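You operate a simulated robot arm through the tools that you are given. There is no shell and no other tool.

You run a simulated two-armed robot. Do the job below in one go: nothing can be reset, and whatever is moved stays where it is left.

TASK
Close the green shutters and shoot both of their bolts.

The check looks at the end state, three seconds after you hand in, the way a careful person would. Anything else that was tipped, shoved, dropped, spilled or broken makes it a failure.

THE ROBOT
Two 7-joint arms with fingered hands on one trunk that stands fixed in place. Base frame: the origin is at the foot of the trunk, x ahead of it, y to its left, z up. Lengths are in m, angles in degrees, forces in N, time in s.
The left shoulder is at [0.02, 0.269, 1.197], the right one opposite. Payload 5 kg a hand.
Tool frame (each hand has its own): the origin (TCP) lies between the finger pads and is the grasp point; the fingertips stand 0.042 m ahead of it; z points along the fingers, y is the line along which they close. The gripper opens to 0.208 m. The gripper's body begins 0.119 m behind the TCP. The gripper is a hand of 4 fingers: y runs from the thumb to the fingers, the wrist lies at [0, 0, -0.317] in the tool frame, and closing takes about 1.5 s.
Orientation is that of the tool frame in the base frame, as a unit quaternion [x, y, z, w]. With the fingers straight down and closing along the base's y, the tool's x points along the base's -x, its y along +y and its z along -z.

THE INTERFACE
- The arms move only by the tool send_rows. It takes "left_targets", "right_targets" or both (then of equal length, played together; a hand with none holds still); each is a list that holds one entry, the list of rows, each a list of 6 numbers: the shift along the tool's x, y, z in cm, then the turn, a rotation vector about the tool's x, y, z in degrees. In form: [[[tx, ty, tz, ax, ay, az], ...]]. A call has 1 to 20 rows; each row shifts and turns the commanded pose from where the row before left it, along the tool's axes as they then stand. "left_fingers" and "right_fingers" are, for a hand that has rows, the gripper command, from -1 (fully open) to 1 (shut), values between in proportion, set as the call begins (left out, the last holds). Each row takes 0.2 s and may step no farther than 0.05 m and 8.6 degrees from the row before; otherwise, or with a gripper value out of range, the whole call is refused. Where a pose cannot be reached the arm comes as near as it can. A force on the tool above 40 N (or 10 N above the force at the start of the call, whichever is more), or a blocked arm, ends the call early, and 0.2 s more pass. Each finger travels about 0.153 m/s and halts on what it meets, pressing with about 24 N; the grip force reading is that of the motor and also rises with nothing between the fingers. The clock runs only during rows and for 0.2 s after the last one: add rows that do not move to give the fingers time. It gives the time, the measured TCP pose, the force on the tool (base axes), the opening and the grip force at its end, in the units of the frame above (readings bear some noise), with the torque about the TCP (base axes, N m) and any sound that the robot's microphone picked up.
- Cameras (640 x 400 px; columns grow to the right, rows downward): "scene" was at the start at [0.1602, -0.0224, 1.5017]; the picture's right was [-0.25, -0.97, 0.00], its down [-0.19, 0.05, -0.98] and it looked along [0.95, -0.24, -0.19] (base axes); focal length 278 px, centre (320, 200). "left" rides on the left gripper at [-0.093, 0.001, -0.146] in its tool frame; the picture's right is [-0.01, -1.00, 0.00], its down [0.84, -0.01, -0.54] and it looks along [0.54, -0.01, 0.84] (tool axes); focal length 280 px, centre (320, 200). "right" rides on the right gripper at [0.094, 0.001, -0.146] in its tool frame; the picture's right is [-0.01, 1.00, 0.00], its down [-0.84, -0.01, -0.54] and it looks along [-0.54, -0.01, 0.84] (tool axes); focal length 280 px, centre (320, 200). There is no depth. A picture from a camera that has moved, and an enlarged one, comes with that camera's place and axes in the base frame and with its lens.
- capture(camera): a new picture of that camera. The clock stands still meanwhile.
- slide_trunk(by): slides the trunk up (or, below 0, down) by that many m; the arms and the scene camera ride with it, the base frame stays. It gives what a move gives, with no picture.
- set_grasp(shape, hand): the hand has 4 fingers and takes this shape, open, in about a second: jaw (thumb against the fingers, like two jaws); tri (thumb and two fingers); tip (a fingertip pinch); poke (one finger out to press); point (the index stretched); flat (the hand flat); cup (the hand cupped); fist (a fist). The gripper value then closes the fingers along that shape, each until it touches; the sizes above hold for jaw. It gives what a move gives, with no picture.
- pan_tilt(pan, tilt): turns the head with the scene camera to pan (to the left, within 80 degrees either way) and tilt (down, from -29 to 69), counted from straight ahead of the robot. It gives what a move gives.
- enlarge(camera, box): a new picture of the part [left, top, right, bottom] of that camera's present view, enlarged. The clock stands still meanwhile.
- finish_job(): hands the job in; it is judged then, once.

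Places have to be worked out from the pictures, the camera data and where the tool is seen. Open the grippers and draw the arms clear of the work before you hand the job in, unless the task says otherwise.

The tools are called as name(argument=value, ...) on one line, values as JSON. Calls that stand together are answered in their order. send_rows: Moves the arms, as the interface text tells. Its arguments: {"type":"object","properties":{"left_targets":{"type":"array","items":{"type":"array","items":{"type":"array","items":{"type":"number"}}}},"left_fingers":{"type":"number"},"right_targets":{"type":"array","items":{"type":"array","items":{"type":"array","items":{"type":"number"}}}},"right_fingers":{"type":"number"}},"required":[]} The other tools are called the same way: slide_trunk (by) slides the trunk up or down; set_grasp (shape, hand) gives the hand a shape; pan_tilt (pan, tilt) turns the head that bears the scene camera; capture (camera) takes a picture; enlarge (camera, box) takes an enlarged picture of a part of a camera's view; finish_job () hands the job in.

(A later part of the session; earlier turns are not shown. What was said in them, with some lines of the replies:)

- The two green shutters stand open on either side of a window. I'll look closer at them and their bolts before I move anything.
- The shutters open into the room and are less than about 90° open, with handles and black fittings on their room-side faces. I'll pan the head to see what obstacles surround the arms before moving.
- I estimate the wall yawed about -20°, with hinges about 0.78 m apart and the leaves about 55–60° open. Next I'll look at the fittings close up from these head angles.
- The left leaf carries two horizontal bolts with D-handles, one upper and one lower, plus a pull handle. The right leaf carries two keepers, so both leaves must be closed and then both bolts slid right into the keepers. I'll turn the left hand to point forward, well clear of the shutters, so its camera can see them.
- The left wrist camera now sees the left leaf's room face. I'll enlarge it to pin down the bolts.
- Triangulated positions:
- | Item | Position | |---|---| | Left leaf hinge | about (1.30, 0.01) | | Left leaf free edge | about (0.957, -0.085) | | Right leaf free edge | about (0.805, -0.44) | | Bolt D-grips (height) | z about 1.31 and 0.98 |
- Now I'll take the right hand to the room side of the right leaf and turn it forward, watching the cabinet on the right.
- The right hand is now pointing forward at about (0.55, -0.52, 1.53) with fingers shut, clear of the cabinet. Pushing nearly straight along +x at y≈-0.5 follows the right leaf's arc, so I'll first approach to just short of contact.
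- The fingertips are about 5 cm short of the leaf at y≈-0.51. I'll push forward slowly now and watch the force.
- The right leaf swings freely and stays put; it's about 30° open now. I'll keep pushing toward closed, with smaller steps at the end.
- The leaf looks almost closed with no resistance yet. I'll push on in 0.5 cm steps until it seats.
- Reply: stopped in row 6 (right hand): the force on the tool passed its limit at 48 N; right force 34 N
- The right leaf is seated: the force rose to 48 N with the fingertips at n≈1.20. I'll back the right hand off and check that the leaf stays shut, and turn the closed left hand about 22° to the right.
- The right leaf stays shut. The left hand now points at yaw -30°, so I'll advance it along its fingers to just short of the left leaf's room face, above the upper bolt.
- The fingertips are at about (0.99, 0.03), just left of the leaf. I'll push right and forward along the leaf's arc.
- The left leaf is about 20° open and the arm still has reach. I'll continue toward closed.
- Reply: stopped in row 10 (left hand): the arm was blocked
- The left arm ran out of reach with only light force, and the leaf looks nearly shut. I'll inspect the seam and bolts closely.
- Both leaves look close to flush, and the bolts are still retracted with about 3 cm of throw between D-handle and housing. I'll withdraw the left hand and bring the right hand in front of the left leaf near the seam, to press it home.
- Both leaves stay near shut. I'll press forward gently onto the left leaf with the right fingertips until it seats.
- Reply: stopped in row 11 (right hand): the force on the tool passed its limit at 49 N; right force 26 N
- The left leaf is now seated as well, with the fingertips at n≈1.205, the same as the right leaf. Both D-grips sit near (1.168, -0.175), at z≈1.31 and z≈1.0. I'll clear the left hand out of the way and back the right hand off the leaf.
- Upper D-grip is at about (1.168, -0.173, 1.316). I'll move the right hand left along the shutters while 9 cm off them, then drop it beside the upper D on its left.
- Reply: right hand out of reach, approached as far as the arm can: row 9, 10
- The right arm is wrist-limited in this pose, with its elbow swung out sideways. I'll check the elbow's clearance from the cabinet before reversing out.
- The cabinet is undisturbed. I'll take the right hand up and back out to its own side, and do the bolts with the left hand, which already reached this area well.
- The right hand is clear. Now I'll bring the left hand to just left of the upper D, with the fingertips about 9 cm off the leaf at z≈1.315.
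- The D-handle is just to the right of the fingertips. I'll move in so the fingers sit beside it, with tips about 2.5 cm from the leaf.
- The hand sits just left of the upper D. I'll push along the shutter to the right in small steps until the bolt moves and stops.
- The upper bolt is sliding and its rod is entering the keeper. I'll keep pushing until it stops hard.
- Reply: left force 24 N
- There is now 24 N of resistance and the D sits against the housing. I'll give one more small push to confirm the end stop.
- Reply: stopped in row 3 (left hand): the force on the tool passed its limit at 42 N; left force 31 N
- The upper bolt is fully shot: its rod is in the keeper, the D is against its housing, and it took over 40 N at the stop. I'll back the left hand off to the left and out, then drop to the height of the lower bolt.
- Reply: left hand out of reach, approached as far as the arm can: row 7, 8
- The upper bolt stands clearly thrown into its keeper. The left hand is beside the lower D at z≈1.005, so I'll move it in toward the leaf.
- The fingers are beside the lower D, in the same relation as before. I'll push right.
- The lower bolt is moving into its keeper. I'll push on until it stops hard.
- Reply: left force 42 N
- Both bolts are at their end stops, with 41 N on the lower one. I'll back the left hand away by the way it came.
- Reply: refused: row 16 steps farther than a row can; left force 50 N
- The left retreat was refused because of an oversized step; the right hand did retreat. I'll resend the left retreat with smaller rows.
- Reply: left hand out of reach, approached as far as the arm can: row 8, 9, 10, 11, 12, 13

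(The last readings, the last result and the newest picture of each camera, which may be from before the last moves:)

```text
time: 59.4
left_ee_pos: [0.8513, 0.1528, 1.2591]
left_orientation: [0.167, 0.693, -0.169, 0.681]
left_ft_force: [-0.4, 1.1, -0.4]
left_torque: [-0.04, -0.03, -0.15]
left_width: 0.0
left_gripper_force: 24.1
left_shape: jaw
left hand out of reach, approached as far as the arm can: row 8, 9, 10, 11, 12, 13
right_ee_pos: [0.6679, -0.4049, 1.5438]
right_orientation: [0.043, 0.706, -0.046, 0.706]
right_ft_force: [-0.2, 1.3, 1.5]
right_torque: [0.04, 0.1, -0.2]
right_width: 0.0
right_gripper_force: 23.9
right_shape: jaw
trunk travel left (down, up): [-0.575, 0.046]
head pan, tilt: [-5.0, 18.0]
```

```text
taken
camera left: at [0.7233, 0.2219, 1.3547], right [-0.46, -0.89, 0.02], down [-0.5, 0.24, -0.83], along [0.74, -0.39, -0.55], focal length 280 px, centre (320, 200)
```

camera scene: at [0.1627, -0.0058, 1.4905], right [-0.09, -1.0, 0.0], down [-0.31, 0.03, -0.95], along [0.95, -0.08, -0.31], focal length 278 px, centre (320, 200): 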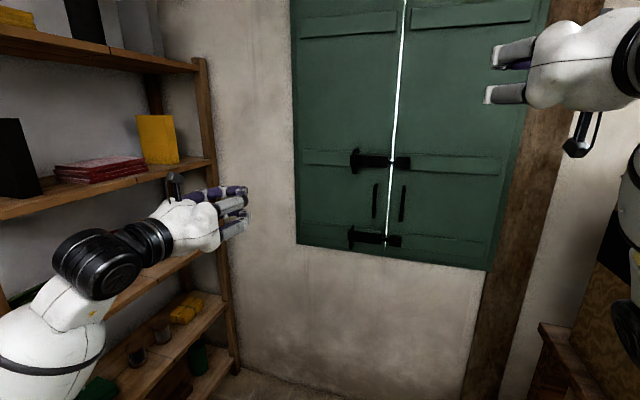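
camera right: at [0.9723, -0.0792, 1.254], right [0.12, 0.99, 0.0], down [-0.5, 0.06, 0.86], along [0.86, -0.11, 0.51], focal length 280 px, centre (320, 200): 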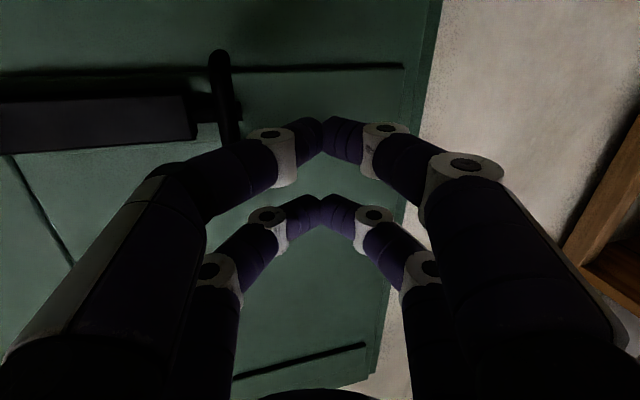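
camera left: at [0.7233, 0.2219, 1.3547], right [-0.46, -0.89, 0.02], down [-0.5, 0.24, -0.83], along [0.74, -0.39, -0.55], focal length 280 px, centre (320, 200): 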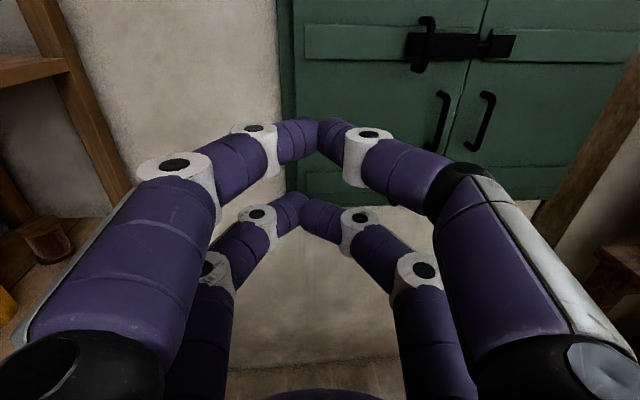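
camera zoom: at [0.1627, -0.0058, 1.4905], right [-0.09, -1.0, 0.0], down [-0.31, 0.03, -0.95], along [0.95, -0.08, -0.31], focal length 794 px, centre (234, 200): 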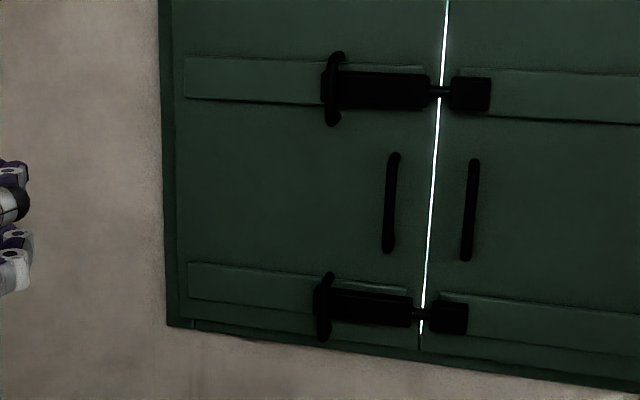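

Both bolts are clearly thrown into their keepers and the leaves are flush. I'll draw the left hand back further, open both grippers in free space, and check the surroundings.

send_rows(left_targets=[[[0, 0, -4, 0, 0, 0], [0, 0, -4, 0, 0, 0], [0, 0, -4, 0, 0, 0], [0, 0, 0, 0, 0, 0], [0, 0, 0, 0, 0, 0], [0, 0, 0, 0, 0, 0], [0, 0, 0, 0, 0, 0], [0, 0, 0, 0, 0, 0]]], right_targets=[[[0, 0, 0, 0, 0, 0], [0, 0, 0, 0, 0, 0], [0, 0, 0, 0, 0, 0], [0, 0, 0, 0, 0, 0], [0, 0, 0, 0, 0, 0], [0, 0, 0, 0, 0, 0], [0, 0, 0, 0, 0, 0], [0, 0, 0, 0, 0, 0]]], left_fingers=-1, right_fingers=-1)

pan_tilt(pan=35, tilt=25)

capture(camera="scene")

pan_tilt(pan=-50, tilt=25)

capture(camera="scene")

pan_tilt(pan=-15, tilt=10)

capture(camera="scene")

```text
time: 61.2
left_ee_pos: [0.7452, 0.2065, 1.2624]
left_orientation: [0.167, 0.693, -0.168, 0.681]
left_ft_force: [0.4, -0.4, 0.5]
left_torque: [-0.04, 0.04, 0.02]
left_width: 0.2079
left_gripper_force: 0.1
left_shape: jaw
right_ee_pos: [0.6698, -0.4081, 1.5423]
right_orientation: [0.043, 0.707, -0.045, 0.705]
right_ft_force: [-0.6, -1.0, -1.0]
right_torque: [-0.02, -0.01, -0.02]
right_width: 0.2082
right_gripper_force: 0.1
right_shape: jaw
trunk travel left (down, up): [-0.575, 0.046]
head pan, tilt: [-5.0, 18.0]
```

```text
time: 62.2
left_ee_pos: [0.7457, 0.2074, 1.2625]
left_orientation: [0.167, 0.692, -0.168, 0.682]
left_ft_force: [0.0, -0.2, 0.3]
left_torque: [0.0, 0.02, 0.0]
left_width: 0.2079
left_gripper_force: 0.0
left_shape: jaw
right_ee_pos: [0.6692, -0.4076, 1.5421]
right_orientation: [0.044, 0.706, -0.044, 0.705]
right_ft_force: [-0.1, 0.4, 0.3]
right_torque: [0.0, -0.01, 0.01]
right_width: 0.2079
right_gripper_force: 0.1
right_shape: jaw
trunk travel left (down, up): [-0.575, 0.046]
head pan, tilt: [35.0, 25.0]
```

```text
taken
camera scene: at [0.1453, 0.0533, 1.479], right [0.57, -0.82, 0.0], down [-0.35, -0.24, -0.91], along [0.74, 0.52, -0.42], focal length 278 px, centre (320, 200)
```

scene: 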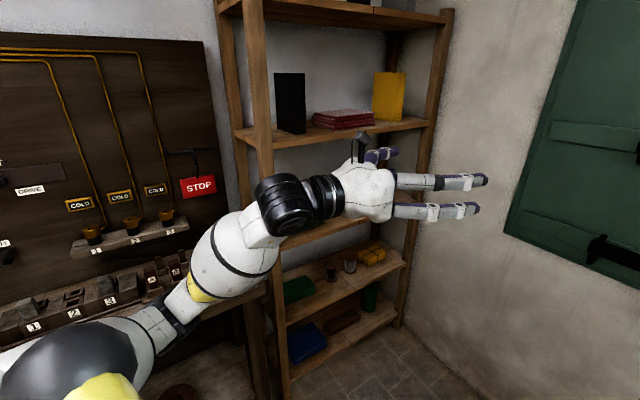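

```text
time: 63.8
left_ee_pos: [0.7459, 0.2048, 1.263]
left_orientation: [0.167, 0.692, -0.168, 0.682]
left_ft_force: [-1.1, 0.5, -0.3]
left_torque: [0.01, -0.03, 0.02]
left_width: 0.2081
left_gripper_force: 0.1
left_shape: jaw
right_ee_pos: [0.6693, -0.4073, 1.5425]
right_orientation: [0.044, 0.706, -0.045, 0.705]
right_ft_force: [-0.7, -0.3, 0.2]
right_torque: [0.04, 0.01, 0.02]
right_width: 0.208
right_gripper_force: 0.0
right_shape: jaw
trunk travel left (down, up): [-0.575, 0.046]
head pan, tilt: [-50.0, 25.0]
```

```text
taken
camera scene: at [0.1291, -0.0699, 1.479], right [-0.77, -0.64, 0.0], down [-0.27, 0.32, -0.91], along [0.58, -0.69, -0.42], focal length 278 px, centre (320, 200)
```

scene: 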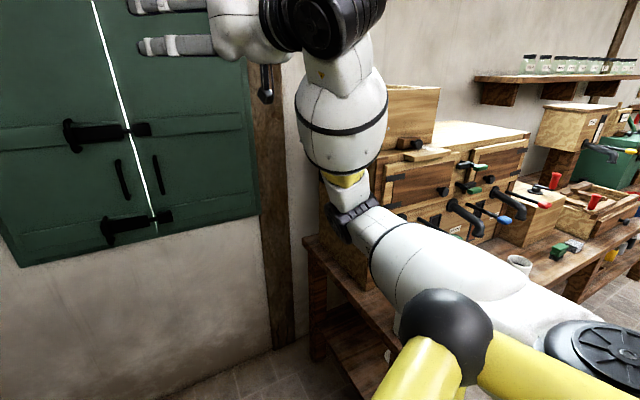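

```text
time: 64.8
left_ee_pos: [0.7458, 0.2053, 1.2618]
left_orientation: [0.167, 0.693, -0.168, 0.681]
left_ft_force: [-1.0, -0.6, 0.6]
left_torque: [-0.01, 0.01, 0.01]
left_width: 0.2082
left_gripper_force: 0.0
left_shape: jaw
right_ee_pos: [0.6687, -0.4075, 1.541]
right_orientation: [0.044, 0.706, -0.045, 0.705]
right_ft_force: [-0.1, -0.3, 0.5]
right_torque: [0.0, 0.0, 0.02]
right_width: 0.208
right_gripper_force: 0.0
right_shape: jaw
trunk travel left (down, up): [-0.575, 0.046]
head pan, tilt: [-15.0, 10.0]
```

```text
taken
camera scene: at [0.1597, -0.0235, 1.5034], right [-0.26, -0.97, 0.0], down [-0.17, 0.05, -0.98], along [0.95, -0.26, -0.17], focal length 278 px, centre (320, 200)
```

scene: 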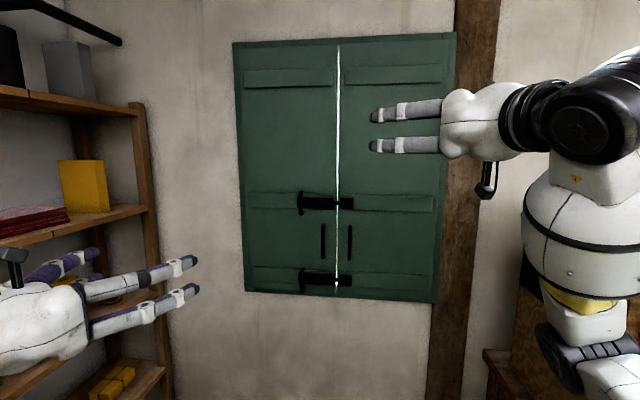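

The shutters are flush in their frame with both bolts thrown. The grippers are open and clear, and the shelf, cabinet and table look undisturbed. I'm handing in.

finish_job()

```text
The job is handed in.
```

The green shutters are closed and both of their bolts are shot. I've handed the job in, but no result came back.

- **Shutters:** I pushed each leaf home until it seated firmly, and both stayed flush in the frame afterwards. A thin line of light still shows at the seam where they meet.
- **Bolts:** Both the upper and lower bolts slid across from the left leaf into their keepers on the right leaf. I pushed each one until it would go no further, about 40 N on both.
- **Surroundings:** The shelf, cabinet and table looked undisturbed in the last pictures. Both grippers are open and the arms are drawn back from the window.
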